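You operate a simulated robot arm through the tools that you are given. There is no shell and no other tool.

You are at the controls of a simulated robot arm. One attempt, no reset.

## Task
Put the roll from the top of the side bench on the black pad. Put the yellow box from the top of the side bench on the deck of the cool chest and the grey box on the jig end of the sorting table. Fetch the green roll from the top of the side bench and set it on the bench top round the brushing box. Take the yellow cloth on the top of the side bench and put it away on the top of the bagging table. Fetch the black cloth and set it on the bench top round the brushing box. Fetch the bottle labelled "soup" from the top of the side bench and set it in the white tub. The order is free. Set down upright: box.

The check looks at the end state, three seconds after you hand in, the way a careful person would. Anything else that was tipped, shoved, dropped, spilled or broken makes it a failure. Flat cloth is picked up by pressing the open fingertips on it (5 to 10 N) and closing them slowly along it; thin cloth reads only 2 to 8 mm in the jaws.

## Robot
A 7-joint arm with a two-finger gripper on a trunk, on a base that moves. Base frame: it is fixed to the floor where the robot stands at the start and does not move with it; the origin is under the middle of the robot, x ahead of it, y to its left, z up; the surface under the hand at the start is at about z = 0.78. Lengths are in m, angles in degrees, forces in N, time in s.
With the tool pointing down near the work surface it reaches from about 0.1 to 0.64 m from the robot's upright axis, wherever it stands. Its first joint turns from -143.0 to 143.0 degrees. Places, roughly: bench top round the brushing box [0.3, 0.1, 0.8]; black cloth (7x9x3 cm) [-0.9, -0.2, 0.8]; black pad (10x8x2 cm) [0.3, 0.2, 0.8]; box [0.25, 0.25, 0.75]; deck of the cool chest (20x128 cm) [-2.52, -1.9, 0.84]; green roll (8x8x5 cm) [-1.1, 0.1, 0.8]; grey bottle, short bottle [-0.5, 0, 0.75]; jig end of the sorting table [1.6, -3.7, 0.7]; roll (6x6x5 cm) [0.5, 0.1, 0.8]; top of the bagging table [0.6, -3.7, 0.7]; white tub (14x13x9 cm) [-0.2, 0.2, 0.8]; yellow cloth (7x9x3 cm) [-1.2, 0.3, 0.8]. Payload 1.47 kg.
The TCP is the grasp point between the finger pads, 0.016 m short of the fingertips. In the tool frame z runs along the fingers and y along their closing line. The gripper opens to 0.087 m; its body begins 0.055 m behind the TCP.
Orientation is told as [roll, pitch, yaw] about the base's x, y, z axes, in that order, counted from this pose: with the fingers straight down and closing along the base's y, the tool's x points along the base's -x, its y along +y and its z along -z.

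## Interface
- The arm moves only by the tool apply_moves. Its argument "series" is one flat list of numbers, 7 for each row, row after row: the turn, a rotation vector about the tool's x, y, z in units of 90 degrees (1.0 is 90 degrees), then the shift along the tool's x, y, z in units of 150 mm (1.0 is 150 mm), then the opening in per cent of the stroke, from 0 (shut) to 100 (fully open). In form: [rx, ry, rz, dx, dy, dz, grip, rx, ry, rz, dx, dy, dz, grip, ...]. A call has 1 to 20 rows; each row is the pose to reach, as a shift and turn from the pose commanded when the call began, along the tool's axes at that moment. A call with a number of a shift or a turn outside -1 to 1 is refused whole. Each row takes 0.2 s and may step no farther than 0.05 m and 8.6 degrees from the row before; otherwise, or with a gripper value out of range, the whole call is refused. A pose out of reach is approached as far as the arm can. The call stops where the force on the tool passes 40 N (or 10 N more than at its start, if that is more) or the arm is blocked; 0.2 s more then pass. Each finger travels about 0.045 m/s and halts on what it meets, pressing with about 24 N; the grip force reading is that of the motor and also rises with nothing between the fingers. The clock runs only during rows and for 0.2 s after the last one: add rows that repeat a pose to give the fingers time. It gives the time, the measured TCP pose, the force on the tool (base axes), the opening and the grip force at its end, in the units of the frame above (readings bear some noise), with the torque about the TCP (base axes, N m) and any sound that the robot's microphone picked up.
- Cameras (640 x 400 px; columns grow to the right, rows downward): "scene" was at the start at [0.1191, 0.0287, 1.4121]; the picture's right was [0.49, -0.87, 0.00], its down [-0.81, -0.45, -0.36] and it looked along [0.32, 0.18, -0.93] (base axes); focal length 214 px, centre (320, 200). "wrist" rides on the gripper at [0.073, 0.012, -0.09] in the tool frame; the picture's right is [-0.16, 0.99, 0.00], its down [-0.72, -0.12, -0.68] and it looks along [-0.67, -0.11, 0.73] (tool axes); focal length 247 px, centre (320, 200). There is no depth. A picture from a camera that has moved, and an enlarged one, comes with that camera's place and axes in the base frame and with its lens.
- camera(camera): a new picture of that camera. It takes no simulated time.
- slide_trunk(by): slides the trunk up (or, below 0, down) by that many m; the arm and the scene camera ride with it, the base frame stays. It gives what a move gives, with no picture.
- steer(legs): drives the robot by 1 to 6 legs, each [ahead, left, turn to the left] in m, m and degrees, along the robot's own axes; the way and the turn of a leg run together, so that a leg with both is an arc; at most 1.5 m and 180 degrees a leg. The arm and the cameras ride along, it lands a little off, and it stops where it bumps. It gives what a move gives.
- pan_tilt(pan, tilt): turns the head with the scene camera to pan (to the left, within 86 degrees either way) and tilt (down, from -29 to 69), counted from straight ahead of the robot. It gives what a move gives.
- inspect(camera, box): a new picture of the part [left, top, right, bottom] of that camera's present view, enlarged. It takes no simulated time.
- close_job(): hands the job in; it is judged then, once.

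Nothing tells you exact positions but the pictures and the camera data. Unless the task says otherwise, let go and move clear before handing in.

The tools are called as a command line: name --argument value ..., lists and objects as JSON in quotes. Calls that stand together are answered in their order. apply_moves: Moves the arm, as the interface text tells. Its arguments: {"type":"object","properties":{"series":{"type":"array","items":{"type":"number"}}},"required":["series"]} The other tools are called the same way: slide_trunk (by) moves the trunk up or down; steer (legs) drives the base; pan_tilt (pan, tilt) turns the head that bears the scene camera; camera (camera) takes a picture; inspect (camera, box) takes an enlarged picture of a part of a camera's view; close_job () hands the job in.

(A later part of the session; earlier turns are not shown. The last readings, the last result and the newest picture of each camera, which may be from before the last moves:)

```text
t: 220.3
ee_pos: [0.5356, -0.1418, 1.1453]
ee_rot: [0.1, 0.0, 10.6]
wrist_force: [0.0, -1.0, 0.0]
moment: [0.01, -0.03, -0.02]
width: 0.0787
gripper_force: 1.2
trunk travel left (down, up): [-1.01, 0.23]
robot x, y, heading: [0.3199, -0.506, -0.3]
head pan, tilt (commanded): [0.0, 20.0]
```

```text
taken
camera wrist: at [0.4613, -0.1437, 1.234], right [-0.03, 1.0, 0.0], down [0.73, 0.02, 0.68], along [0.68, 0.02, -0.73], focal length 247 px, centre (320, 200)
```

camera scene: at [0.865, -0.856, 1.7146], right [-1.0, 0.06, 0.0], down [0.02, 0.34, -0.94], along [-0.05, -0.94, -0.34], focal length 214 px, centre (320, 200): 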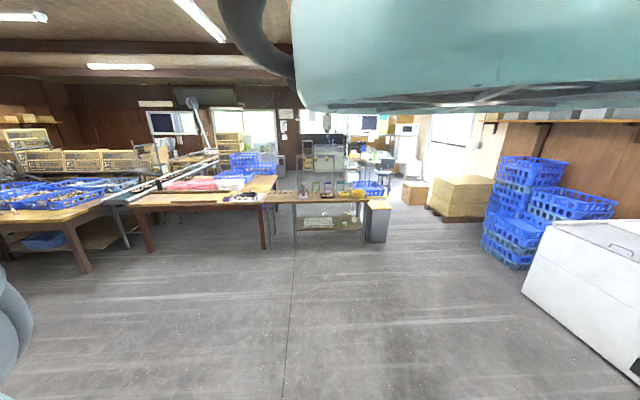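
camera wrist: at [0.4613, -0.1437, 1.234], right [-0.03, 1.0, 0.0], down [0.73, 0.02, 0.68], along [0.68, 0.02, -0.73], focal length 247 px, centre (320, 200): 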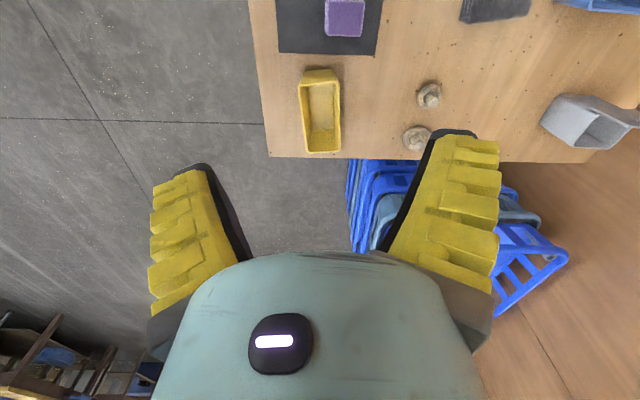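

The yellow box is fully visible, open and empty, long side along x. Zooming for measurements.

inspect --camera "wrist" --box '[250, 50, 390, 170]'

```text
3.33 times, centred on (320, 110) of wrist
camera zoom: at [0.4613, -0.1437, 1.234], right [-0.03, 1.0, 0.0], down [0.73, 0.02, 0.68], along [0.68, 0.02, -0.73], focal length 823 px, centre (320, 500)
```

zoom: 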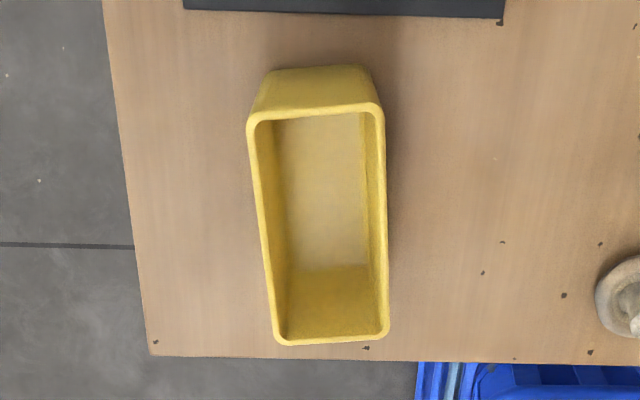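

The yellow box's rim is about 63 × 121 mm, centre near [0.650, -0.137]. I'll drive over it, align the yaw, and lower.

steer --legs '[[0.114, 0.006, 0]]'

apply_moves --series '[0, 0, 0.048, 0, 0, 0, 100, 0, 0, 0.048, 0, 0, 0, 100]'

slide_trunk --by -0.19

camera --camera "wrist"

```text
t: 221.6
ee_pos: [0.6467, -0.1343, 1.1451]
ee_rot: [0.1, -0.1, 10.6]
wrist_force: [-0.2, 0.5, -0.3]
moment: [0.0, 0.01, 0.02]
width: 0.079
gripper_force: 1.5
trunk travel left (down, up): [-1.01, 0.23]
robot x, y, heading: [0.4338, -0.5011, 0.2]
head pan, tilt (commanded): [0.0, 20.0]
```

```text
t: 222.2
ee_pos: [0.6479, -0.1332, 1.1452]
ee_rot: [0.1, -0.1, 6.2]
wrist_force: [-0.8, 0.4, -0.4]
moment: [-0.01, -0.02, -0.03]
width: 0.0871
gripper_force: 0.1
trunk travel left (down, up): [-1.01, 0.23]
robot x, y, heading: [0.4333, -0.5003, 0.1]
head pan, tilt (commanded): [0.0, 20.0]
```

```text
t: 224.2
ee_pos: [0.6474, -0.1349, 0.9549]
ee_rot: [0.2, 0.0, 6.2]
wrist_force: [-0.2, 0.2, -0.2]
moment: [0.0, -0.02, 0.01]
width: 0.0869
gripper_force: 0.0
trunk travel left (down, up): [-0.82, 0.42]
robot x, y, heading: [0.4318, -0.5005, -0.0]
head pan, tilt (commanded): [0.0, 20.0]
```

```text
taken
camera wrist: at [0.5742, -0.1318, 1.0442], right [0.05, 1.0, 0.0], down [0.73, -0.04, 0.68], along [0.68, -0.03, -0.73], focal length 247 px, centre (320, 200)
```

wrist: 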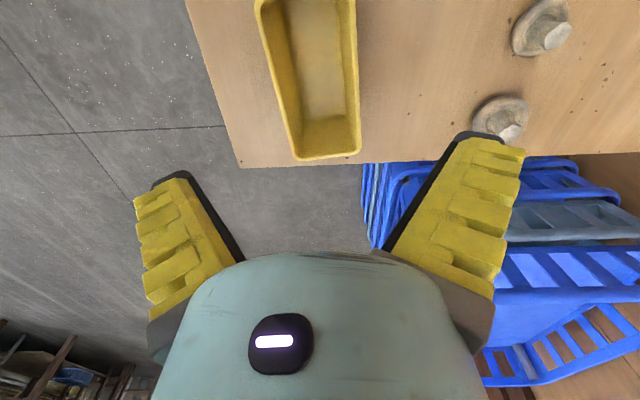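

Centred within 2 mm. Lowering further with the trunk.

slide_trunk --by -0.085

camera --camera "wrist"

```text
t: 225.4
ee_pos: [0.6489, -0.1355, 0.8702]
ee_rot: [0.1, 0.0, 6.3]
wrist_force: [-0.1, -0.4, 0.4]
moment: [0.02, 0.02, -0.02]
width: 0.0872
gripper_force: 0.1
trunk travel left (down, up): [-0.735, 0.505]
robot x, y, heading: [0.4323, -0.494, -0.1]
head pan, tilt (commanded): [0.0, 20.0]
```

```text
taken
camera wrist: at [0.5743, -0.1317, 0.9593], right [0.05, 1.0, 0.0], down [0.73, -0.04, 0.68], along [0.68, -0.03, -0.73], focal length 247 px, centre (320, 200)
```

wrist: 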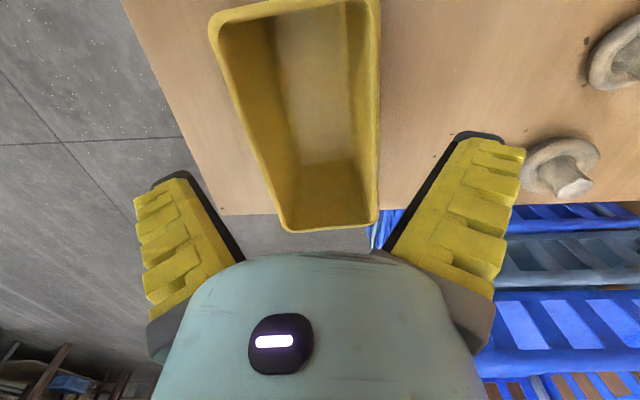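

Rim height is about z = 0.84. I'll lower so the tips pass 12 mm below the rim and close on the short sides.

apply_moves --series '[0, 0, 0, 0.008, -0.01, 0.06, 100, 0, 0, 0, 0.008, -0.01, 0.12, 100, 0, 0, 0, 0.008, -0.01, 0.175, 100, 0, 0, 0, 0.008, -0.01, 0.175, 100, 0, 0, 0, 0.008, -0.01, 0.175, 80, 0, 0, 0, 0.008, -0.01, 0.175, 65, 0, 0, 0, 0.008, -0.01, 0.175, 50, 0, 0, 0, 0.008, -0.01, 0.175, 35, 0, 0, 0, 0.008, -0.01, 0.175, 20, 0, 0, 0, 0.008, -0.01, 0.175, 0, 0, 0, 0, 0.008, -0.01, 0.175, 0]'

camera --camera "wrist"

```text
t: 227.8
ee_pos: [0.6476, -0.1355, 0.8433]
ee_rot: [0.1, 0.0, 6.2]
wrist_force: [0.1, 0.2, -0.1]
moment: [-0.03, -0.02, -0.03]
width: 0.0624
gripper_force: 24.3
trunk travel left (down, up): [-0.735, 0.505]
robot x, y, heading: [0.4341, -0.4993, -0.1]
head pan, tilt (commanded): [0.0, 20.0]
```

```text
taken
camera wrist: at [0.5734, -0.1333, 0.9328], right [0.05, 1.0, 0.0], down [0.73, -0.04, 0.68], along [0.68, -0.03, -0.73], focal length 247 px, centre (320, 200)
```

wrist: 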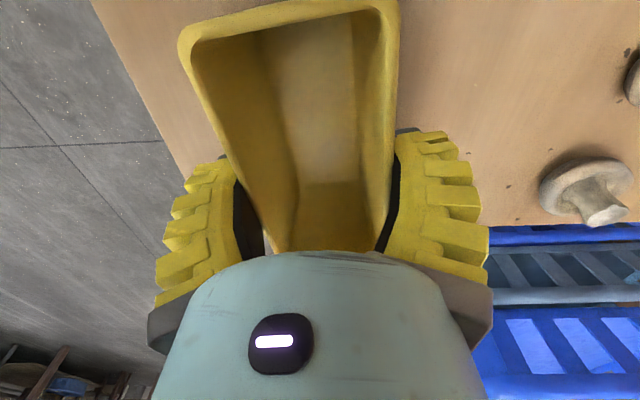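

Gripped at 62 mm. Gentle test lift.

apply_moves --series '[0, 0, 0, 0, 0, -0.02, 0, 0, 0, 0, 0, 0, -0.04, 0, 0, 0, 0, 0, 0, -0.06, 0, 0, 0, 0, 0, 0, -0.09, 0, 0, 0, 0, 0, 0, -0.12, 0]'

camera --camera "wrist"

```text
t: 229.1
ee_pos: [0.6465, -0.1373, 0.8616]
ee_rot: [0.0, 0.0, 6.3]
wrist_force: [0.2, -0.1, -1.6]
moment: [-0.05, 0.01, 0.01]
width: 0.0622
gripper_force: 24.1
trunk travel left (down, up): [-0.735, 0.505]
robot x, y, heading: [0.432, -0.4988, 0.0]
head pan, tilt (commanded): [0.0, 20.0]
```

```text
taken
camera wrist: at [0.5731, -0.1337, 0.9508], right [0.05, 1.0, 0.0], down [0.73, -0.04, 0.68], along [0.68, -0.03, -0.73], focal length 247 px, centre (320, 200)
```

wrist: 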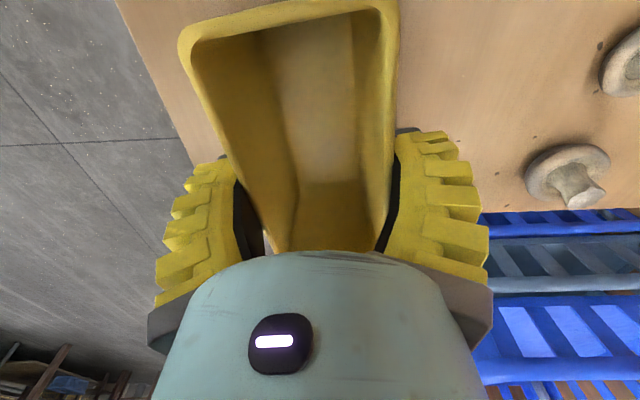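

Lifted well. I'll raise it, back off from the bench, turn to heading 90° and drive towards the cool chest, stopping short to look.

slide_trunk --by 0.29

steer --legs '[[0, -0.35, 0], [0, 0, 90]]'

```text
t: 232.0
ee_pos: [0.6469, -0.1354, 1.1525]
ee_rot: [0.1, 0.1, 6.2]
wrist_force: [0.0, 0.7, -0.1]
moment: [0.02, -0.02, 0.01]
width: 0.0623
gripper_force: 23.9
trunk travel left (down, up): [-1.025, 0.215]
robot x, y, heading: [0.4332, -0.4963, 0.2]
head pan, tilt (commanded): [0.0, 20.0]
```

```text
t: 238.1
ee_pos: [0.0675, -0.6386, 1.1519]
ee_rot: [0.2, 0.0, 96.3]
wrist_force: [0.6, 0.5, -0.8]
moment: [0.01, 0.01, 0.0]
width: 0.0623
gripper_force: 24.0
trunk travel left (down, up): [-1.025, 0.215]
robot x, y, heading: [0.4302, -0.8566, 89.9]
head pan, tilt (commanded): [0.0, 20.0]
```

Steady at 62 mm. Driving toward the chest in two legs, stopping about half a metre short.

steer --legs '[[-0.45, 0.95, 0], [-0.45, 0.95, 0]]'

camera --camera "wrist"

pan_tilt --pan 80 --tilt 30

camera --camera "scene"

```text
t: 248.5
ee_pos: [-1.818, -1.5504, 1.152]
ee_rot: [0.1, 0.0, 96.9]
wrist_force: [0.2, 0.1, -1.3]
moment: [0.06, -0.01, 0.0]
width: 0.062
gripper_force: 24.3
trunk travel left (down, up): [-1.025, 0.215]
robot x, y, heading: [-1.455, -1.7647, 90.6]
head pan, tilt (commanded): [0.0, 20.0]
```

```text
taken
camera wrist: at [-1.8217, -1.6254, 1.2409], right [-1.0, 0.04, 0.0], down [0.03, 0.73, 0.68], along [0.03, 0.68, -0.73], focal length 247 px, centre (320, 200)
```

wrist: 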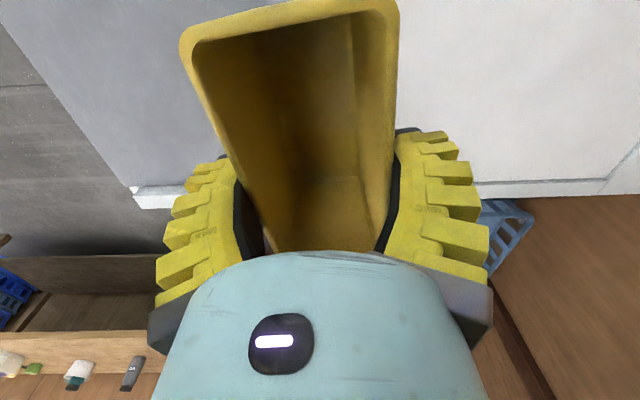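

```text
t: 250.0
ee_pos: [-1.8195, -1.5504, 1.1525]
ee_rot: [0.1, 0.1, 96.8]
wrist_force: [-0.7, 0.2, -0.3]
moment: [-0.03, 0.06, 0.02]
width: 0.0621
gripper_force: 24.0
trunk travel left (down, up): [-1.025, 0.215]
robot x, y, heading: [-1.4548, -1.7617, 90.9]
head pan, tilt (commanded): [80.0, 30.0]
```

```text
taken
camera scene: at [-1.3782, -1.638, 1.7216], right [0.57, -0.82, 0.0], down [-0.35, -0.24, -0.91], along [0.74, 0.52, -0.42], focal length 214 px, centre (320, 200)
```

scene: 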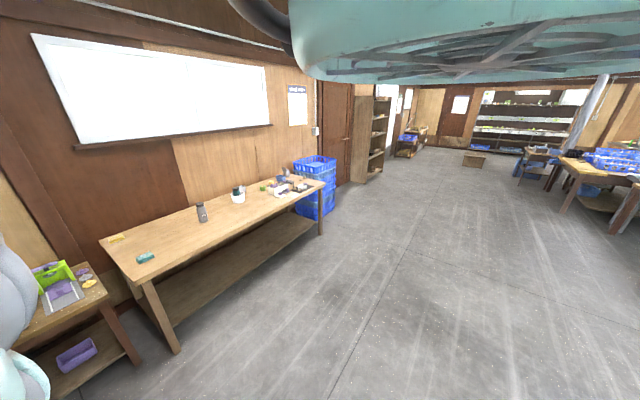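

The chest lies under the hand; its far end is at y ≈ −1.27 and the deck strip starts near x ≈ −2.41. I'll move closer to see the deck itself.

steer --legs '[[-0.1, 0.5, -0.8]]'

camera --camera "wrist"

```text
t: 253.0
ee_pos: [-2.313, -1.6451, 1.1516]
ee_rot: [0.1, -0.2, 95.7]
wrist_force: [0.3, -0.7, 0.2]
moment: [0.0, -0.04, -0.01]
width: 0.062
gripper_force: 24.0
trunk travel left (down, up): [-1.025, 0.215]
robot x, y, heading: [-1.9534, -1.8656, 89.4]
head pan, tilt (commanded): [80.0, 30.0]
```

```text
taken
camera wrist: at [-2.3181, -1.72, 1.2409], right [-1.0, 0.06, 0.0], down [0.04, 0.73, 0.68], along [0.04, 0.68, -0.73], focal length 247 px, centre (320, 200)
```

wrist: 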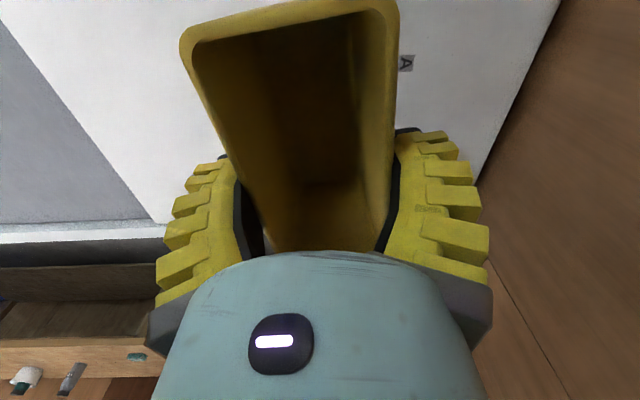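

I see the white deck, the wall edge at x ≈ −2.62 and a small "A" mark. Zooming there.

inspect --camera "wrist" --box '[390, 0, 570, 130]'

inspect --camera "wrist" --box '[0, 0, 240, 230]'

```text
3.08 times, centred on (480, 65) of wrist
camera zoom: at [-2.3181, -1.72, 1.2409], right [-1.0, 0.06, 0.0], down [0.04, 0.73, 0.68], along [0.04, 0.68, -0.73], focal length 760 px, centre (-172, 615)
```

zoom: 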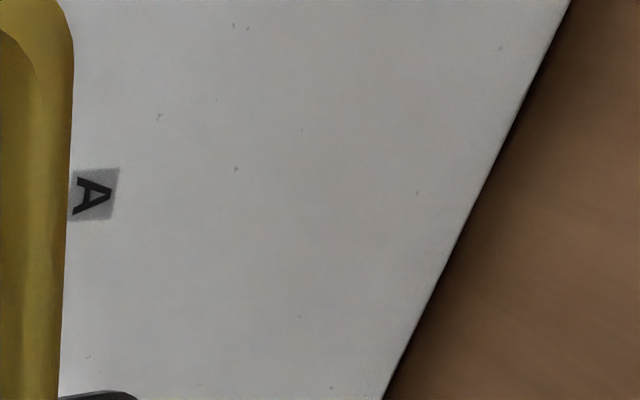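

```text
1.74 times, centred on (120, 115) of wrist
camera zoom: at [-2.3181, -1.72, 1.2409], right [-1.0, 0.06, 0.0], down [0.04, 0.73, 0.68], along [0.04, 0.68, -0.73], focal length 430 px, centre (668, 348)
```

zoom: 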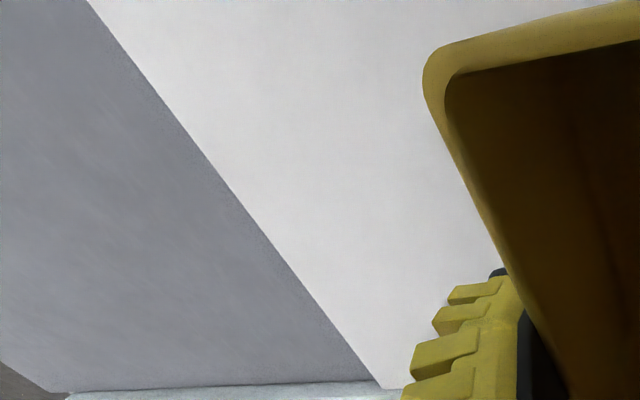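

The deck here is empty. I'll move over [-2.515, -1.60] and lower gently.

steer --legs '[[0.045, 0.202, 0.5]]'

camera --camera "wrist"

```text
t: 254.6
ee_pos: [-2.5175, -1.6022, 1.1521]
ee_rot: [0.1, 0.0, 96.3]
wrist_force: [0.7, 0.7, -1.1]
moment: [-0.01, 0.01, -0.01]
width: 0.0621
gripper_force: 24.1
trunk travel left (down, up): [-1.025, 0.215]
robot x, y, heading: [-2.1584, -1.8163, 90.2]
head pan, tilt (commanded): [80.0, 30.0]
```

```text
taken
camera wrist: at [-2.521, -1.6773, 1.2408], right [-1.0, 0.05, 0.0], down [0.04, 0.73, 0.68], along [0.03, 0.68, -0.73], focal length 247 px, centre (320, 200)
```

wrist: 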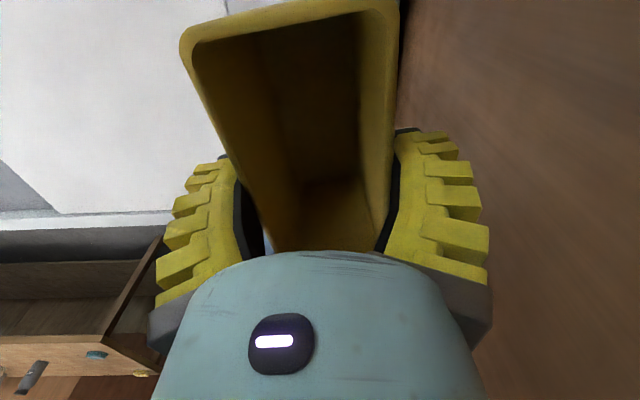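

slide_trunk --by -0.17

camera --camera "wrist"

```text
t: 256.6
ee_pos: [-2.5177, -1.6026, 0.983]
ee_rot: [0.2, 0.0, 96.2]
wrist_force: [0.2, -0.7, -1.2]
moment: [0.01, 0.02, 0.02]
width: 0.0622
gripper_force: 23.9
trunk travel left (down, up): [-0.855, 0.385]
robot x, y, heading: [-2.1533, -1.8157, 90.0]
head pan, tilt (commanded): [80.0, 30.0]
```

```text
taken
camera wrist: at [-2.521, -1.6773, 1.0709], right [-1.0, 0.05, 0.0], down [0.04, 0.73, 0.68], along [0.03, 0.68, -0.73], focal length 247 px, centre (320, 200)
```

wrist: 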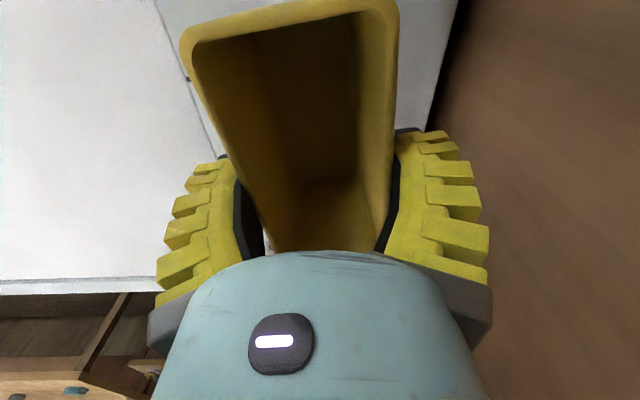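

The deck spans x ≈ −2.62 to −2.40, and the box is centred over it. Lowering to touch down.

slide_trunk --by -0.055

apply_moves --series '[0, 0, 0, 0, 0, 0.03, 0, 0, 0, 0, 0, 0, 0.06, 0, 0, 0, 0, 0, 0, 0.09, 0, 0, 0, 0, 0, 0, 0.1, 0, 0, 0, 0, 0, 0, 0.1, 0]'

```text
t: 257.5
ee_pos: [-2.5178, -1.6023, 0.9275]
ee_rot: [0.2, 0.0, 96.4]
wrist_force: [-0.4, -0.3, -1.1]
moment: [-0.02, -0.01, 0.01]
width: 0.0622
gripper_force: 24.1
trunk travel left (down, up): [-0.8, 0.44]
robot x, y, heading: [-2.1539, -1.8177, 90.0]
head pan, tilt (commanded): [80.0, 30.0]
```

```text
t: 258.7
ee_pos: [-2.5178, -1.6031, 0.9125]
ee_rot: [0.1, 0.0, 96.2]
wrist_force: [-0.5, -0.4, -0.3]
moment: [0.01, -0.02, 0.01]
width: 0.0618
gripper_force: 24.4
trunk travel left (down, up): [-0.8, 0.44]
robot x, y, heading: [-2.1519, -1.8164, 90.0]
head pan, tilt (commanded): [80.0, 30.0]
```

apply_moves --series '[0, 0, 0, 0, 0, 0.015, 0, 0, 0, 0, 0, 0, 0.03, 0, 0, 0, 0, 0, 0, 0.03, 0]'

```text
t: 259.5
ee_pos: [-2.5188, -1.6026, 0.909]
ee_rot: [0.2, 0.2, 96.2]
wrist_force: [5.0, -3.2, 17.4]
moment: [0.04, -0.08, 0.0]
width: 0.0626
gripper_force: 24.4
trunk travel left (down, up): [-0.8, 0.44]
robot x, y, heading: [-2.1526, -1.8165, 90.1]
head pan, tilt (commanded): [80.0, 30.0]
```

Touchdown on the deck (17 N). Releasing and rising.

apply_moves --series '[0, 0, 0, 0, 0, -0.012, 76, 0, 0, 0, 0, 0, -0.012, 85, 0, 0, 0, 0, 0, -0.012, 88, 0, 0, 0, 0, 0, -0.012, 88, 0, 0, 0, 0, 0, -0.1, 88, 0, 0, 0, 0, 0, -0.3, 88, 0, 0, 0, 0, 0, -0.5, 88]'

slide_trunk --by 0.2

camera --camera "wrist"

```text
t: 261.1
ee_pos: [-2.5164, -1.6024, 0.9837]
ee_rot: [0.0, -0.1, 96.2]
wrist_force: [-0.4, 0.7, -0.6]
moment: [0.0, 0.02, -0.03]
width: 0.0788
gripper_force: 1.2
trunk travel left (down, up): [-0.8, 0.44]
robot x, y, heading: [-2.1493, -1.8193, 90.1]
head pan, tilt (commanded): [80.0, 30.0]
```

```text
t: 263.3
ee_pos: [-2.5164, -1.6021, 1.1844]
ee_rot: [0.1, 0.0, 96.3]
wrist_force: [0.3, 0.7, -0.7]
moment: [0.0, 0.0, 0.0]
width: 0.0789
gripper_force: 1.1
trunk travel left (down, up): [-1.0, 0.24]
robot x, y, heading: [-2.1519, -1.8175, 90.3]
head pan, tilt (commanded): [80.0, 30.0]
```

```text
taken
camera wrist: at [-2.5207, -1.6768, 1.2721], right [-1.0, 0.05, 0.0], down [0.04, 0.73, 0.68], along [0.03, 0.68, -0.73], focal length 247 px, centre (320, 200)
```

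wrist: 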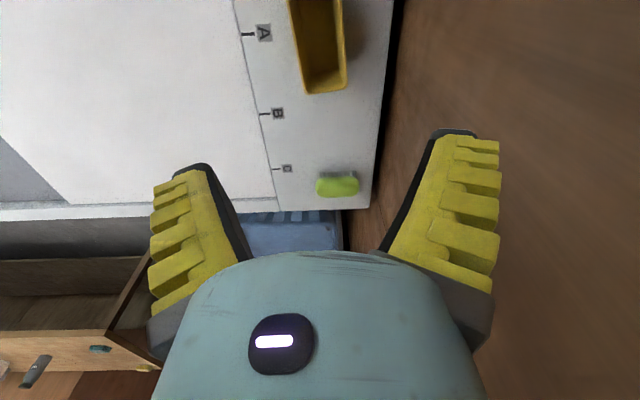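

The yellow box stands upright on the deck. Next is the yellow cloth near [-1.17, 0.34]; I'll drive over to the side bench's west end.

pan_tilt --pan -60 --tilt 30

steer --legs '[[0.1, -0.9, 0], [0.8, -0.22, 0], [0.72, -0.22, 0]]'

camera --camera "wrist"

```text
t: 265.5
ee_pos: [-2.5158, -1.6024, 1.1838]
ee_rot: [0.1, 0.1, 96.1]
wrist_force: [-0.6, -0.4, 0.1]
moment: [-0.01, -0.03, 0.0]
width: 0.0788
gripper_force: 1.5
trunk travel left (down, up): [-1.0, 0.24]
robot x, y, heading: [-2.1545, -1.8183, 90.3]
head pan, tilt (commanded): [-60.0, 30.0]
```

```text
t: 277.9
ee_pos: [-1.1712, 0.0108, 1.1834]
ee_rot: [0.2, 0.1, 95.9]
wrist_force: [-0.4, -0.1, -0.5]
moment: [0.01, 0.04, -0.01]
width: 0.0788
gripper_force: 1.6
trunk travel left (down, up): [-1.0, 0.24]
robot x, y, heading: [-0.8092, -0.2106, 89.6]
head pan, tilt (commanded): [-60.0, 30.0]
```

```text
taken
camera wrist: at [-1.1751, -0.0635, 1.2721], right [-1.0, 0.06, 0.0], down [0.04, 0.73, 0.68], along [0.04, 0.68, -0.73], focal length 247 px, centre (320, 200)
```

wrist: 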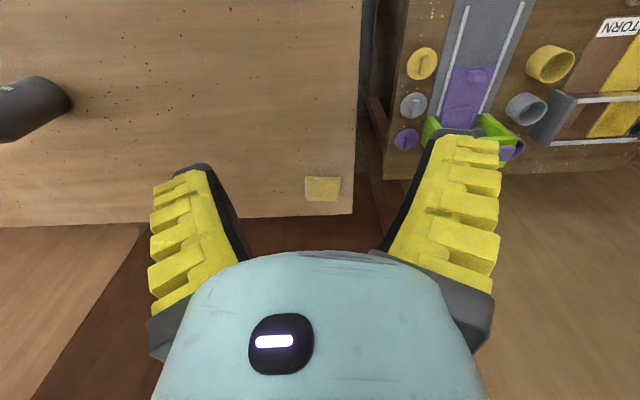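

The yellow cloth is at about [-1.16, 0.34]. To keep the arm's bulk away from the wall I'll approach it with heading 0, as before.

steer --legs '[[0, 0, -89.6], [-0.566, 0.12, 0]]'

camera --camera "wrist"

```text
t: 285.1
ee_pos: [-1.1684, 0.2724, 1.1836]
ee_rot: [0.1, 0.0, 6.8]
wrist_force: [-0.4, 0.0, 0.9]
moment: [-0.03, 0.02, -0.01]
width: 0.0788
gripper_force: 1.6
trunk travel left (down, up): [-1.0, 0.24]
robot x, y, heading: [-1.3806, -0.0957, 0.6]
head pan, tilt (commanded): [-60.0, 30.0]
```

```text
taken
camera wrist: at [-1.2424, 0.2745, 1.2721], right [0.04, 1.0, 0.0], down [0.73, -0.03, 0.68], along [0.68, -0.03, -0.73], focal length 247 px, centre (320, 200)
```

wrist: 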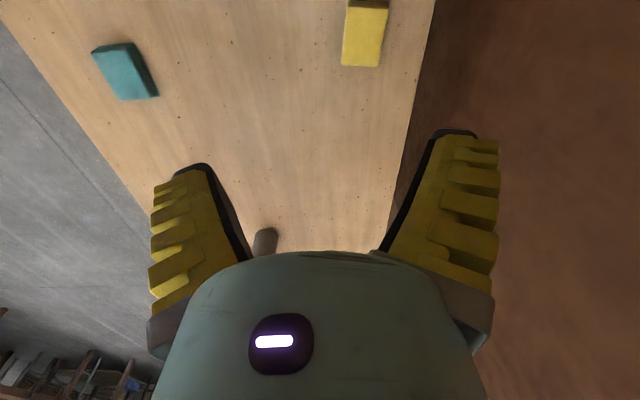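

inspect --camera "wrist" --box '[310, 0, 420, 80]'

```text
5.00 times, centred on (365, 40) of wrist
camera zoom: at [-1.2424, 0.2745, 1.2721], right [0.04, 1.0, 0.0], down [0.73, -0.03, 0.68], along [0.68, -0.03, -0.73], focal length 1235 px, centre (95, 1000)
```

zoom: 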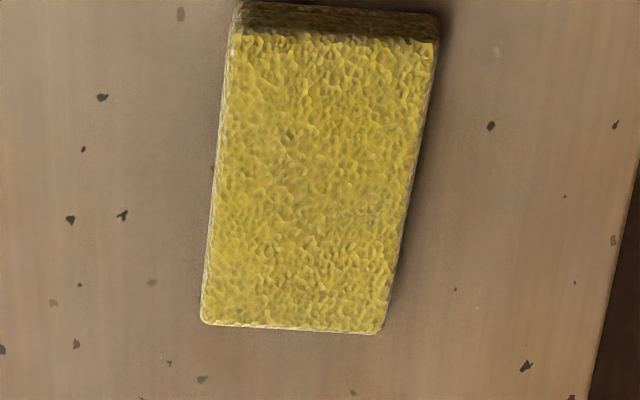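

The cloth is centred near [-1.160, 0.341], 62 mm across its short side. I'll move over it, align the yaw, and lower.

steer --legs '[[0.0095, 0.068, 0]]'

apply_moves --series '[0, 0, 0.065, 0, 0, 0, 100, 0, 0, 0.13, 0, 0, 0, 100, 0, 0, 0.13, 0, 0, 0, 100]'

slide_trunk --by -0.23

camera --camera "wrist"

```text
t: 286.1
ee_pos: [-1.1602, 0.3389, 1.1843]
ee_rot: [0.1, 0.1, 6.7]
wrist_force: [0.8, 0.7, -0.8]
moment: [0.01, 0.02, 0.0]
width: 0.0788
gripper_force: 2.0
trunk travel left (down, up): [-1.0, 0.24]
robot x, y, heading: [-1.3705, -0.02, 0.6]
head pan, tilt (commanded): [-60.0, 30.0]
```

```text
t: 286.9
ee_pos: [-1.1594, 0.341, 1.1831]
ee_rot: [0.1, 0.0, -5.2]
wrist_force: [0.5, -0.2, 0.4]
moment: [-0.01, -0.03, 0.01]
width: 0.087
gripper_force: 0.1
trunk travel left (down, up): [-1.0, 0.24]
robot x, y, heading: [-1.3718, -0.0243, 0.3]
head pan, tilt (commanded): [-60.0, 30.0]
```

```text
t: 289.3
ee_pos: [-1.1594, 0.3396, 0.9532]
ee_rot: [0.0, 0.0, -4.9]
wrist_force: [0.4, 0.6, -0.9]
moment: [-0.01, -0.01, 0.0]
width: 0.087
gripper_force: 0.0
trunk travel left (down, up): [-0.77, 0.47]
robot x, y, heading: [-1.3729, -0.0232, 0.1]
head pan, tilt (commanded): [-60.0, 30.0]
```

```text
taken
camera wrist: at [-1.2312, 0.3571, 1.0421], right [0.24, 0.97, 0.0], down [0.71, -0.18, 0.68], along [0.66, -0.16, -0.73], focal length 247 px, centre (320, 200)
```

wrist: 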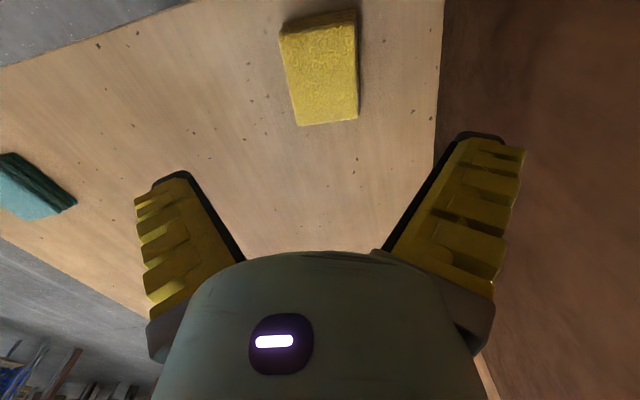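

Centred. Lowering and closing as with the black cloth.

slide_trunk --by -0.09

apply_moves --series '[0, 0, 0, 0.008, 0.016, 0.1, 100, 0, 0, 0, 0.008, 0.016, 0.2, 100, 0, 0, 0, 0.008, 0.016, 0.3, 100, 0, 0, 0, 0.008, 0.016, 0.37, 100, 0, 0, 0, 0.008, 0.016, 0.42, 100, 0, 0, 0, 0.008, 0.016, 0.42, 85, 0, 0, 0, 0.008, 0.016, 0.42, 70, 0, 0, 0, 0.008, 0.016, 0.42, 55, 0, 0, 0, 0.008, 0.016, 0.42, 40, 0, 0, 0, 0.008, 0.016, 0.42, 25, 0, 0, 0, 0.008, 0.016, 0.42, 10, 0, 0, 0, 0.008, 0.016, 0.42, 0, 0, 0, 0, 0.008, 0.016, 0.42, 0]'

camera --camera "wrist"

```text
t: 290.5
ee_pos: [-1.1591, 0.3402, 0.8635]
ee_rot: [0.2, 0.0, -5.0]
wrist_force: [0.6, -0.2, -0.9]
moment: [0.0, -0.01, -0.02]
width: 0.087
gripper_force: 0.1
trunk travel left (down, up): [-0.68, 0.56]
robot x, y, heading: [-1.3703, -0.029, 0.3]
head pan, tilt (commanded): [-60.0, 30.0]
```

```text
t: 293.3
ee_pos: [-1.1615, 0.3424, 0.7996]
ee_rot: [0.1, 0.1, -5.0]
wrist_force: [0.1, -0.5, 0.6]
moment: [-0.01, -0.01, 0.02]
width: 0.0648
gripper_force: 23.6
trunk travel left (down, up): [-0.68, 0.56]
robot x, y, heading: [-1.3702, -0.0262, 0.5]
head pan, tilt (commanded): [-60.0, 30.0]
```

```text
taken
camera wrist: at [-1.2321, 0.3601, 0.8887], right [0.24, 0.97, 0.0], down [0.71, -0.18, 0.68], along [0.66, -0.16, -0.73], focal length 247 px, centre (320, 200)
```

wrist: 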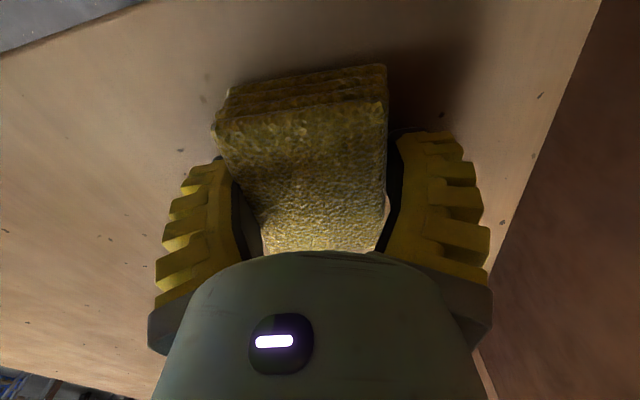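

Gripped at 65 mm like the black cloth. Test lift, then raise.

apply_moves --series '[0, 0, 0, 0, 0, -0.02, 0, 0, 0, 0, 0, 0, -0.05, 0, 0, 0, 0, 0, 0, -0.08, 0, 0, 0, 0, 0, 0, -0.11, 0, 0, 0, 0, 0, 0, -0.14, 0]'

slide_trunk --by 0.36

camera --camera "wrist"

```text
t: 294.5
ee_pos: [-1.1598, 0.3433, 0.82]
ee_rot: [0.0, 0.0, -5.0]
wrist_force: [0.1, 0.6, -0.5]
moment: [0.0, -0.02, -0.06]
width: 0.0646
gripper_force: 23.6
trunk travel left (down, up): [-0.68, 0.56]
robot x, y, heading: [-1.3718, -0.026, 0.6]
head pan, tilt (commanded): [-60.0, 30.0]
```

```text
t: 298.0
ee_pos: [-1.1612, 0.3426, 1.1811]
ee_rot: [0.2, 0.0, -5.0]
wrist_force: [0.1, -0.7, -0.2]
moment: [0.02, 0.01, -0.02]
width: 0.0648
gripper_force: 23.6
trunk travel left (down, up): [-1.04, 0.2]
robot x, y, heading: [-1.3698, -0.0261, 0.6]
head pan, tilt (commanded): [-60.0, 30.0]
```

```text
taken
camera wrist: at [-1.2322, 0.36, 1.2697], right [0.24, 0.97, 0.0], down [0.71, -0.18, 0.68], along [0.66, -0.16, -0.73], focal length 247 px, centre (320, 200)
```

wrist: 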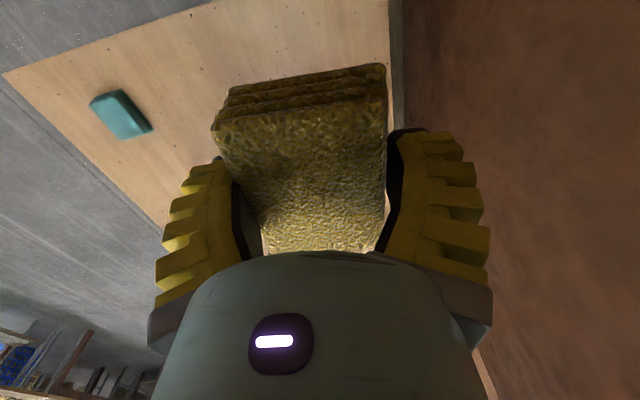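

The cloth is held. Now I'll back away from the wall, turn to heading −90° and drive to just north of the bagging table.

steer --legs '[[0, -0.5, 0], [0, 0, -90.4], [1.18, 0.72, 0], [1.0, 0.72, 0]]'

camera --camera "wrist"

camera --camera "scene"

```text
t: 317.1
ee_pos: [0.4704, -2.8927, 1.1809]
ee_rot: [0.2, -0.1, -94.1]
wrist_force: [-0.1, 0.0, -0.3]
moment: [0.01, -0.03, 0.0]
width: 0.0649
gripper_force: 23.8
trunk travel left (down, up): [-1.04, 0.2]
robot x, y, heading: [0.0996, -2.686, -88.4]
head pan, tilt (commanded): [-60.0, 30.0]
```

```text
taken
camera wrist: at [0.4873, -2.8225, 1.2697], right [0.97, -0.23, 0.0], down [-0.17, -0.71, 0.68], along [-0.15, -0.66, -0.73], focal length 247 px, centre (320, 200)
```

wrist: 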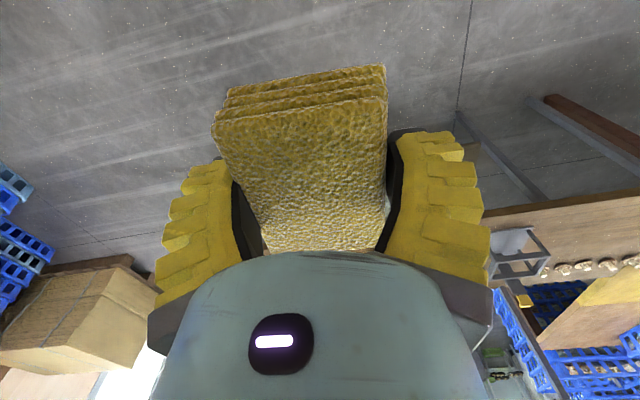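

```text
taken
camera scene: at [0.0245, -2.8039, 1.7286], right [-0.52, 0.85, 0.0], down [0.43, 0.26, -0.87], along [-0.74, -0.45, -0.5], focal length 214 px, centre (320, 200)
```

scene: 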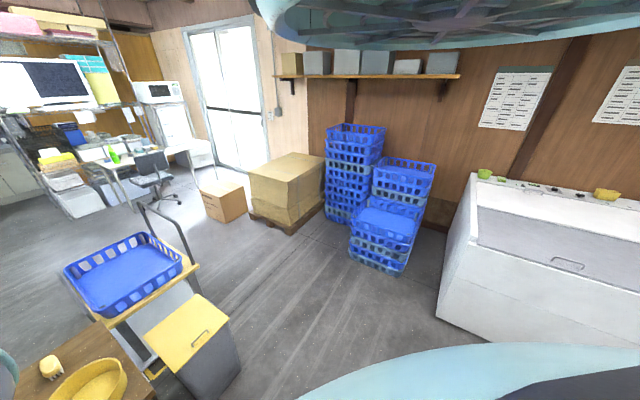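

The table is mostly hidden behind my palm from here. I'll move closer and look again.

steer --legs '[[0.4, -0.1, -1.6]]'

camera --camera "wrist"

pan_tilt --pan -20 --tilt 45

camera --camera "scene"

```text
t: 319.7
ee_pos: [0.3699, -3.3062, 1.1811]
ee_rot: [0.2, 0.0, -95.5]
wrist_force: [0.4, 0.0, -1.0]
moment: [-0.04, -0.01, -0.01]
width: 0.065
gripper_force: 24.3
trunk travel left (down, up): [-1.04, 0.2]
robot x, y, heading: [0.0048, -3.0894, -90.1]
head pan, tilt (commanded): [-60.0, 30.0]
```

```text
taken
camera wrist: at [0.3887, -3.2348, 1.2697], right [0.97, -0.25, 0.0], down [-0.19, -0.71, 0.68], along [-0.17, -0.66, -0.73], focal length 247 px, centre (320, 200)
```

wrist: 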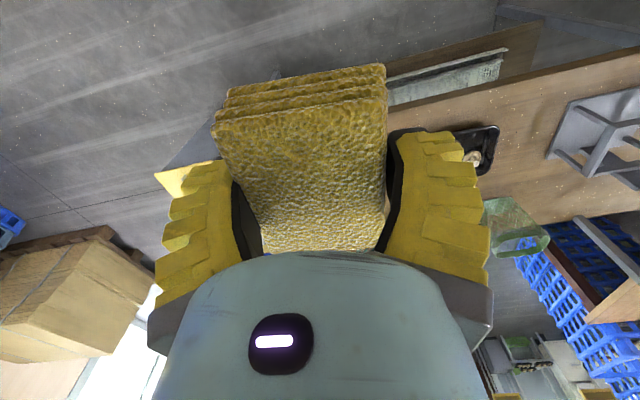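

```text
t: 320.8
ee_pos: [0.3701, -3.3059, 1.1812]
ee_rot: [0.2, -0.1, -95.5]
wrist_force: [0.1, 0.0, 0.0]
moment: [0.01, 0.02, 0.02]
width: 0.0647
gripper_force: 24.0
trunk travel left (down, up): [-1.04, 0.2]
robot x, y, heading: [0.0083, -3.091, -89.8]
head pan, tilt (commanded): [-20.0, 45.0]
```

```text
taken
camera scene: at [-0.0653, -3.2066, 1.7127], right [-0.56, 0.83, 0.0], down [0.54, 0.36, -0.76], along [-0.63, -0.43, -0.65], focal length 214 px, centre (320, 200)
```

scene: 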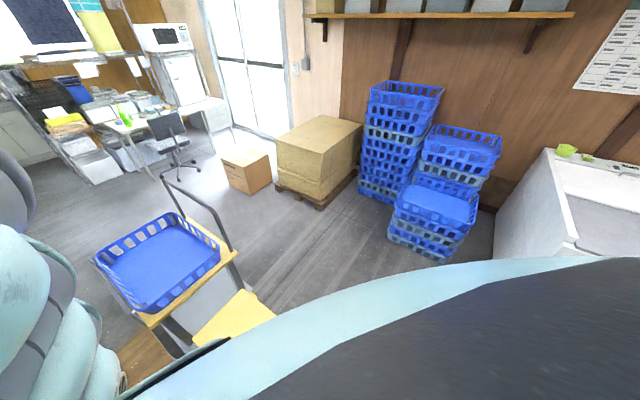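

I need to see the table's west part. I'll shift sideways so it appears beside the cloth.

steer --legs '[[0.1, -0.33, 0]]'

camera --camera "wrist"

```text
t: 323.0
ee_pos: [0.0429, -3.406, 1.1809]
ee_rot: [0.1, 0.1, -95.6]
wrist_force: [-0.2, 0.6, -1.0]
moment: [0.03, 0.04, 0.0]
width: 0.0647
gripper_force: 24.0
trunk travel left (down, up): [-1.04, 0.2]
robot x, y, heading: [-0.3209, -3.189, -90.1]
head pan, tilt (commanded): [-20.0, 45.0]
```

```text
taken
camera wrist: at [0.0622, -3.3349, 1.2698], right [0.97, -0.25, 0.0], down [-0.19, -0.71, 0.68], along [-0.17, -0.66, -0.73], focal length 247 px, centre (320, 200)
```

wrist: 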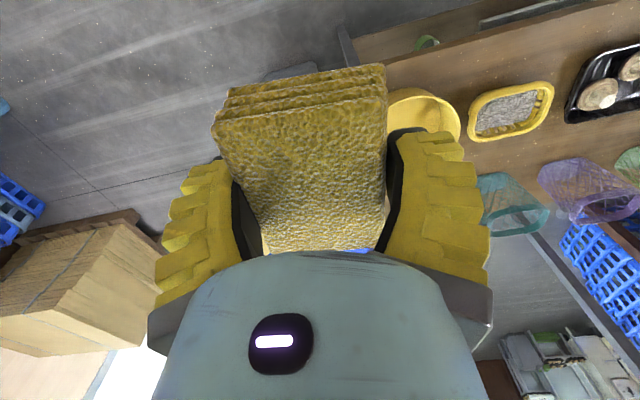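

The table is only about 31 cm deep and fairly full: bowl, tray, black tray with cups, jars behind. There seems to be free wood between the black tray and the metal frame (x ≈ 0.76–0.9). I'll move to see it better.

steer --legs '[[0.0, 0.52, 0]]'

camera --camera "wrist"

inspect --camera "wrist" --box '[370, 20, 640, 220]'

```text
t: 326.0
ee_pos: [0.5603, -3.4067, 1.181]
ee_rot: [-0.1, 0.1, -95.7]
wrist_force: [-0.1, -0.4, -1.0]
moment: [0.0, -0.02, 0.0]
width: 0.0649
gripper_force: 24.2
trunk travel left (down, up): [-1.04, 0.2]
robot x, y, heading: [0.1957, -3.1911, -89.9]
head pan, tilt (commanded): [-20.0, 45.0]
```

```text
taken
camera wrist: at [0.5789, -3.3364, 1.2697], right [0.97, -0.25, 0.0], down [-0.19, -0.71, 0.68], along [-0.17, -0.66, -0.73], focal length 247 px, centre (320, 200)
```

wrist: 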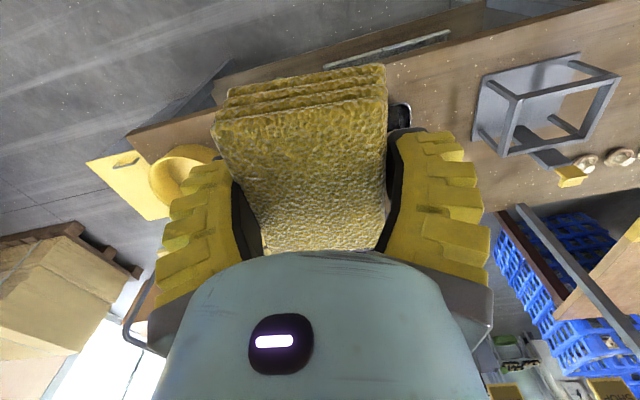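

```text
2.00 times, centred on (505, 120) of wrist
camera zoom: at [0.5789, -3.3364, 1.2697], right [0.97, -0.25, 0.0], down [-0.19, -0.71, 0.68], along [-0.17, -0.66, -0.73], focal length 494 px, centre (-50, 360)
```

zoom: 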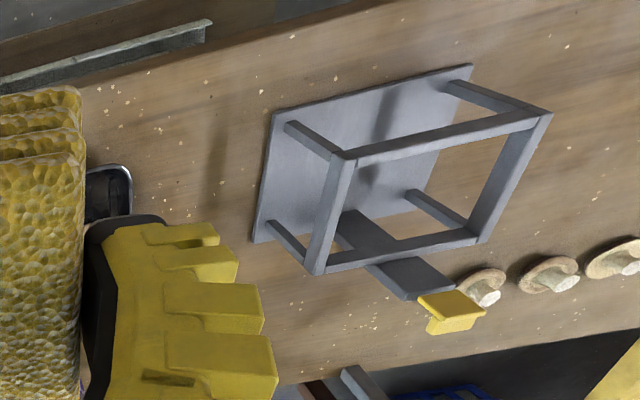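

I see the layout: black tray ends at x ≈ 0.73, a small metal stand covers x ≈ 0.87–1.06 (posts up to z ≈ 0.80), free wood between and to the east. Before lowering I want to know where my elbow hangs, so I'll look down with the head camera.

pan_tilt --pan -40 --tilt 66

camera --camera "scene"

pan_tilt --pan 20 --tilt 66

camera --camera "scene"

```text
t: 326.8
ee_pos: [0.5606, -3.4071, 1.1819]
ee_rot: [0.1, 0.0, -95.7]
wrist_force: [0.0, -1.2, -1.0]
moment: [-0.02, 0.0, 0.04]
width: 0.0649
gripper_force: 24.1
trunk travel left (down, up): [-1.04, 0.2]
robot x, y, heading: [0.1951, -3.1905, -90.2]
head pan, tilt (commanded): [-40.0, 66.0]
```

```text
taken
camera scene: at [0.1419, -3.2966, 1.6846], right [-0.57, 0.82, 0.0], down [0.72, 0.5, -0.48], along [-0.39, -0.27, -0.88], focal length 214 px, centre (320, 200)
```

scene: 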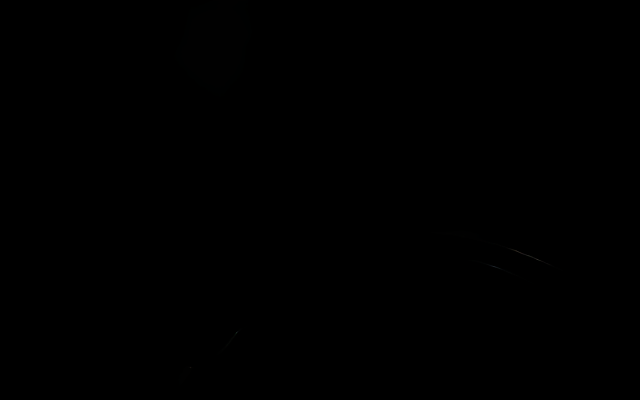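

```text
t: 328.1
ee_pos: [0.5607, -3.4066, 1.181]
ee_rot: [0.0, 0.0, -95.7]
wrist_force: [0.1, -0.4, -1.1]
moment: [-0.02, 0.01, 0.02]
width: 0.0649
gripper_force: 23.8
trunk travel left (down, up): [-1.04, 0.2]
robot x, y, heading: [0.1962, -3.1901, -89.9]
head pan, tilt (commanded): [20.0, 66.0]
```

```text
taken
camera scene: at [0.1429, -3.2961, 1.6835], right [-0.57, 0.82, 0.0], down [0.73, 0.51, -0.46], along [-0.38, -0.26, -0.89], focal length 214 px, centre (320, 200)
```

scene: 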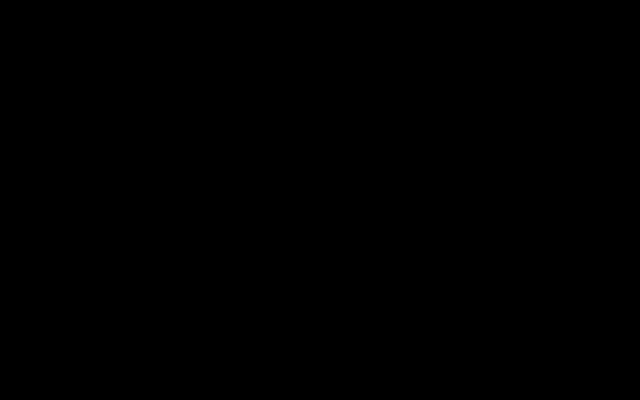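

The downward head view is blocked by my own body, but earlier views put the elbow well above the hand. I'll check the table further east for a roomier spot and where the table ends.

pan_tilt --pan -60 --tilt 30

steer --legs '[[0.0, 0.42, 0]]'

camera --camera "wrist"

inspect --camera "wrist" --box '[380, 0, 640, 200]'

```text
t: 329.7
ee_pos: [0.5604, -3.4062, 1.1812]
ee_rot: [0.1, 0.0, -95.6]
wrist_force: [0.2, -0.5, 0.1]
moment: [-0.01, 0.0, 0.02]
width: 0.0649
gripper_force: 23.8
trunk travel left (down, up): [-1.04, 0.2]
robot x, y, heading: [0.1933, -3.1906, -90.2]
head pan, tilt (commanded): [-60.0, 30.0]
```

```text
t: 332.2
ee_pos: [0.9807, -3.4064, 1.1806]
ee_rot: [0.0, 0.1, -95.6]
wrist_force: [0.1, 0.6, 0.4]
moment: [-0.03, 0.0, 0.02]
width: 0.0648
gripper_force: 24.3
trunk travel left (down, up): [-1.04, 0.2]
robot x, y, heading: [0.6139, -3.1907, -89.9]
head pan, tilt (commanded): [-60.0, 30.0]
```

```text
taken
camera wrist: at [0.9985, -3.3367, 1.2697], right [0.97, -0.25, 0.0], down [-0.19, -0.71, 0.68], along [-0.17, -0.66, -0.73], focal length 247 px, centre (320, 200)
```

wrist: 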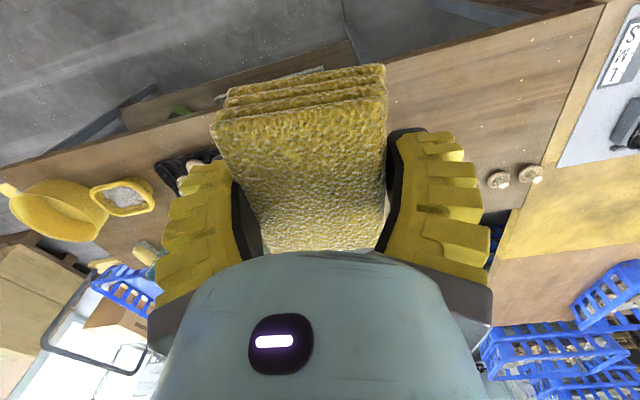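

```text
2.00 times, centred on (510, 100) of wrist
camera zoom: at [0.9985, -3.3367, 1.2697], right [0.97, -0.25, 0.0], down [-0.19, -0.71, 0.68], along [-0.17, -0.66, -0.73], focal length 494 px, centre (-60, 400)
```

zoom: 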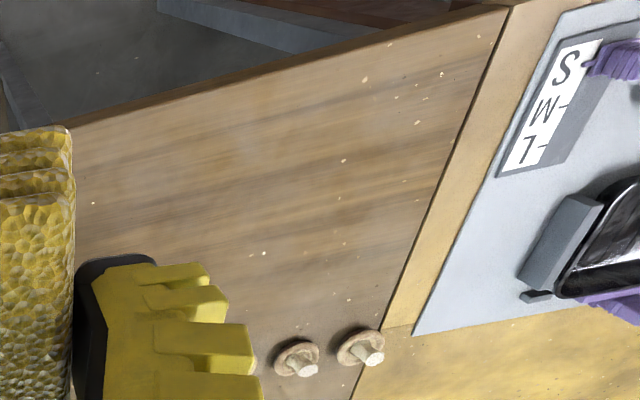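

The bagging table has a large free area between x ≈ 1.1 and its seam with the sorting table at x ≈ 1.49. I'll use [1.28, -3.65], turning to heading 180° so my elbow stays away from the tall frame behind the table.

steer --legs '[[-0.1, 0, 0], [0, 0, -90], [-0.88, 0.1, 0]]'

camera --camera "wrist"

```text
t: 341.5
ee_pos: [1.2863, -3.5531, 1.1812]
ee_rot: [-0.1, -0.1, 174.9]
wrist_force: [-0.6, -0.4, -0.4]
moment: [-0.03, -0.03, -0.01]
width: 0.0646
gripper_force: 23.9
trunk travel left (down, up): [-1.04, 0.2]
robot x, y, heading: [1.4992, -3.1846, -179.6]
head pan, tilt (commanded): [-60.0, 30.0]
```

```text
taken
camera wrist: at [1.3583, -3.5726, 1.2697], right [-0.25, -0.97, 0.0], down [-0.71, 0.18, 0.68], along [-0.66, 0.17, -0.73], focal length 247 px, centre (320, 200)
```

wrist: 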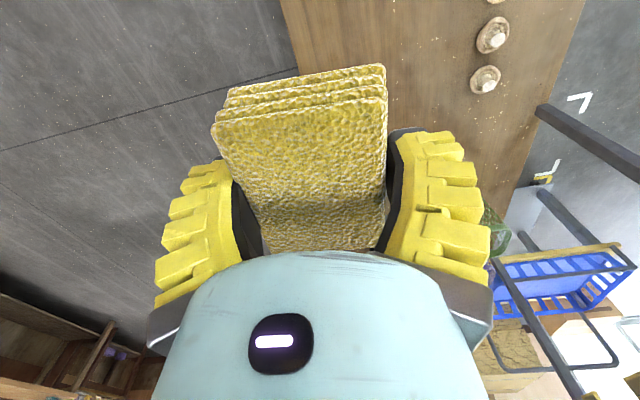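

The target area is clear (mushroom caps in a row at y ≈ −3.875, front edge at −3.51). I'll shift to y ≈ −3.66 and lower.

steer --legs '[[0.0, 0.107, 0]]'

slide_trunk --by -0.3

camera --camera "wrist"

```text
t: 342.7
ee_pos: [1.2874, -3.6593, 1.1806]
ee_rot: [-0.1, 0.0, 174.8]
wrist_force: [-0.3, 0.2, 0.6]
moment: [-0.02, 0.0, 0.01]
width: 0.0646
gripper_force: 23.6
trunk travel left (down, up): [-1.04, 0.2]
robot x, y, heading: [1.4989, -3.2912, -179.6]
head pan, tilt (commanded): [-60.0, 30.0]
```

```text
t: 345.7
ee_pos: [1.2863, -3.6595, 0.881]
ee_rot: [0.0, 0.0, 174.7]
wrist_force: [-0.6, -0.1, -0.9]
moment: [-0.01, 0.02, -0.01]
width: 0.0651
gripper_force: 23.9
trunk travel left (down, up): [-0.74, 0.5]
robot x, y, heading: [1.5019, -3.2951, -179.6]
head pan, tilt (commanded): [-60.0, 30.0]
```

```text
taken
camera wrist: at [1.3586, -3.6786, 0.9698], right [-0.25, -0.97, 0.0], down [-0.71, 0.18, 0.68], along [-0.66, 0.17, -0.73], focal length 247 px, centre (320, 200)
```

wrist: 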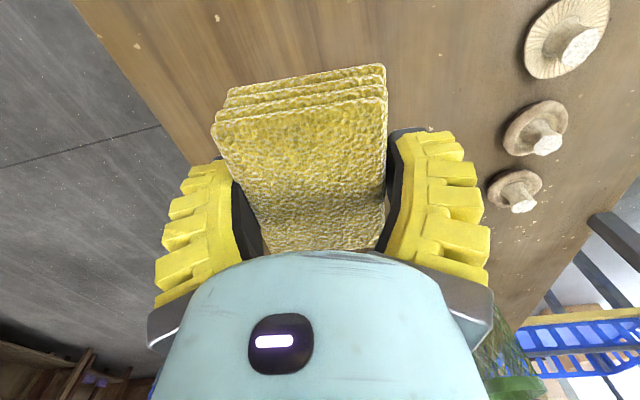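

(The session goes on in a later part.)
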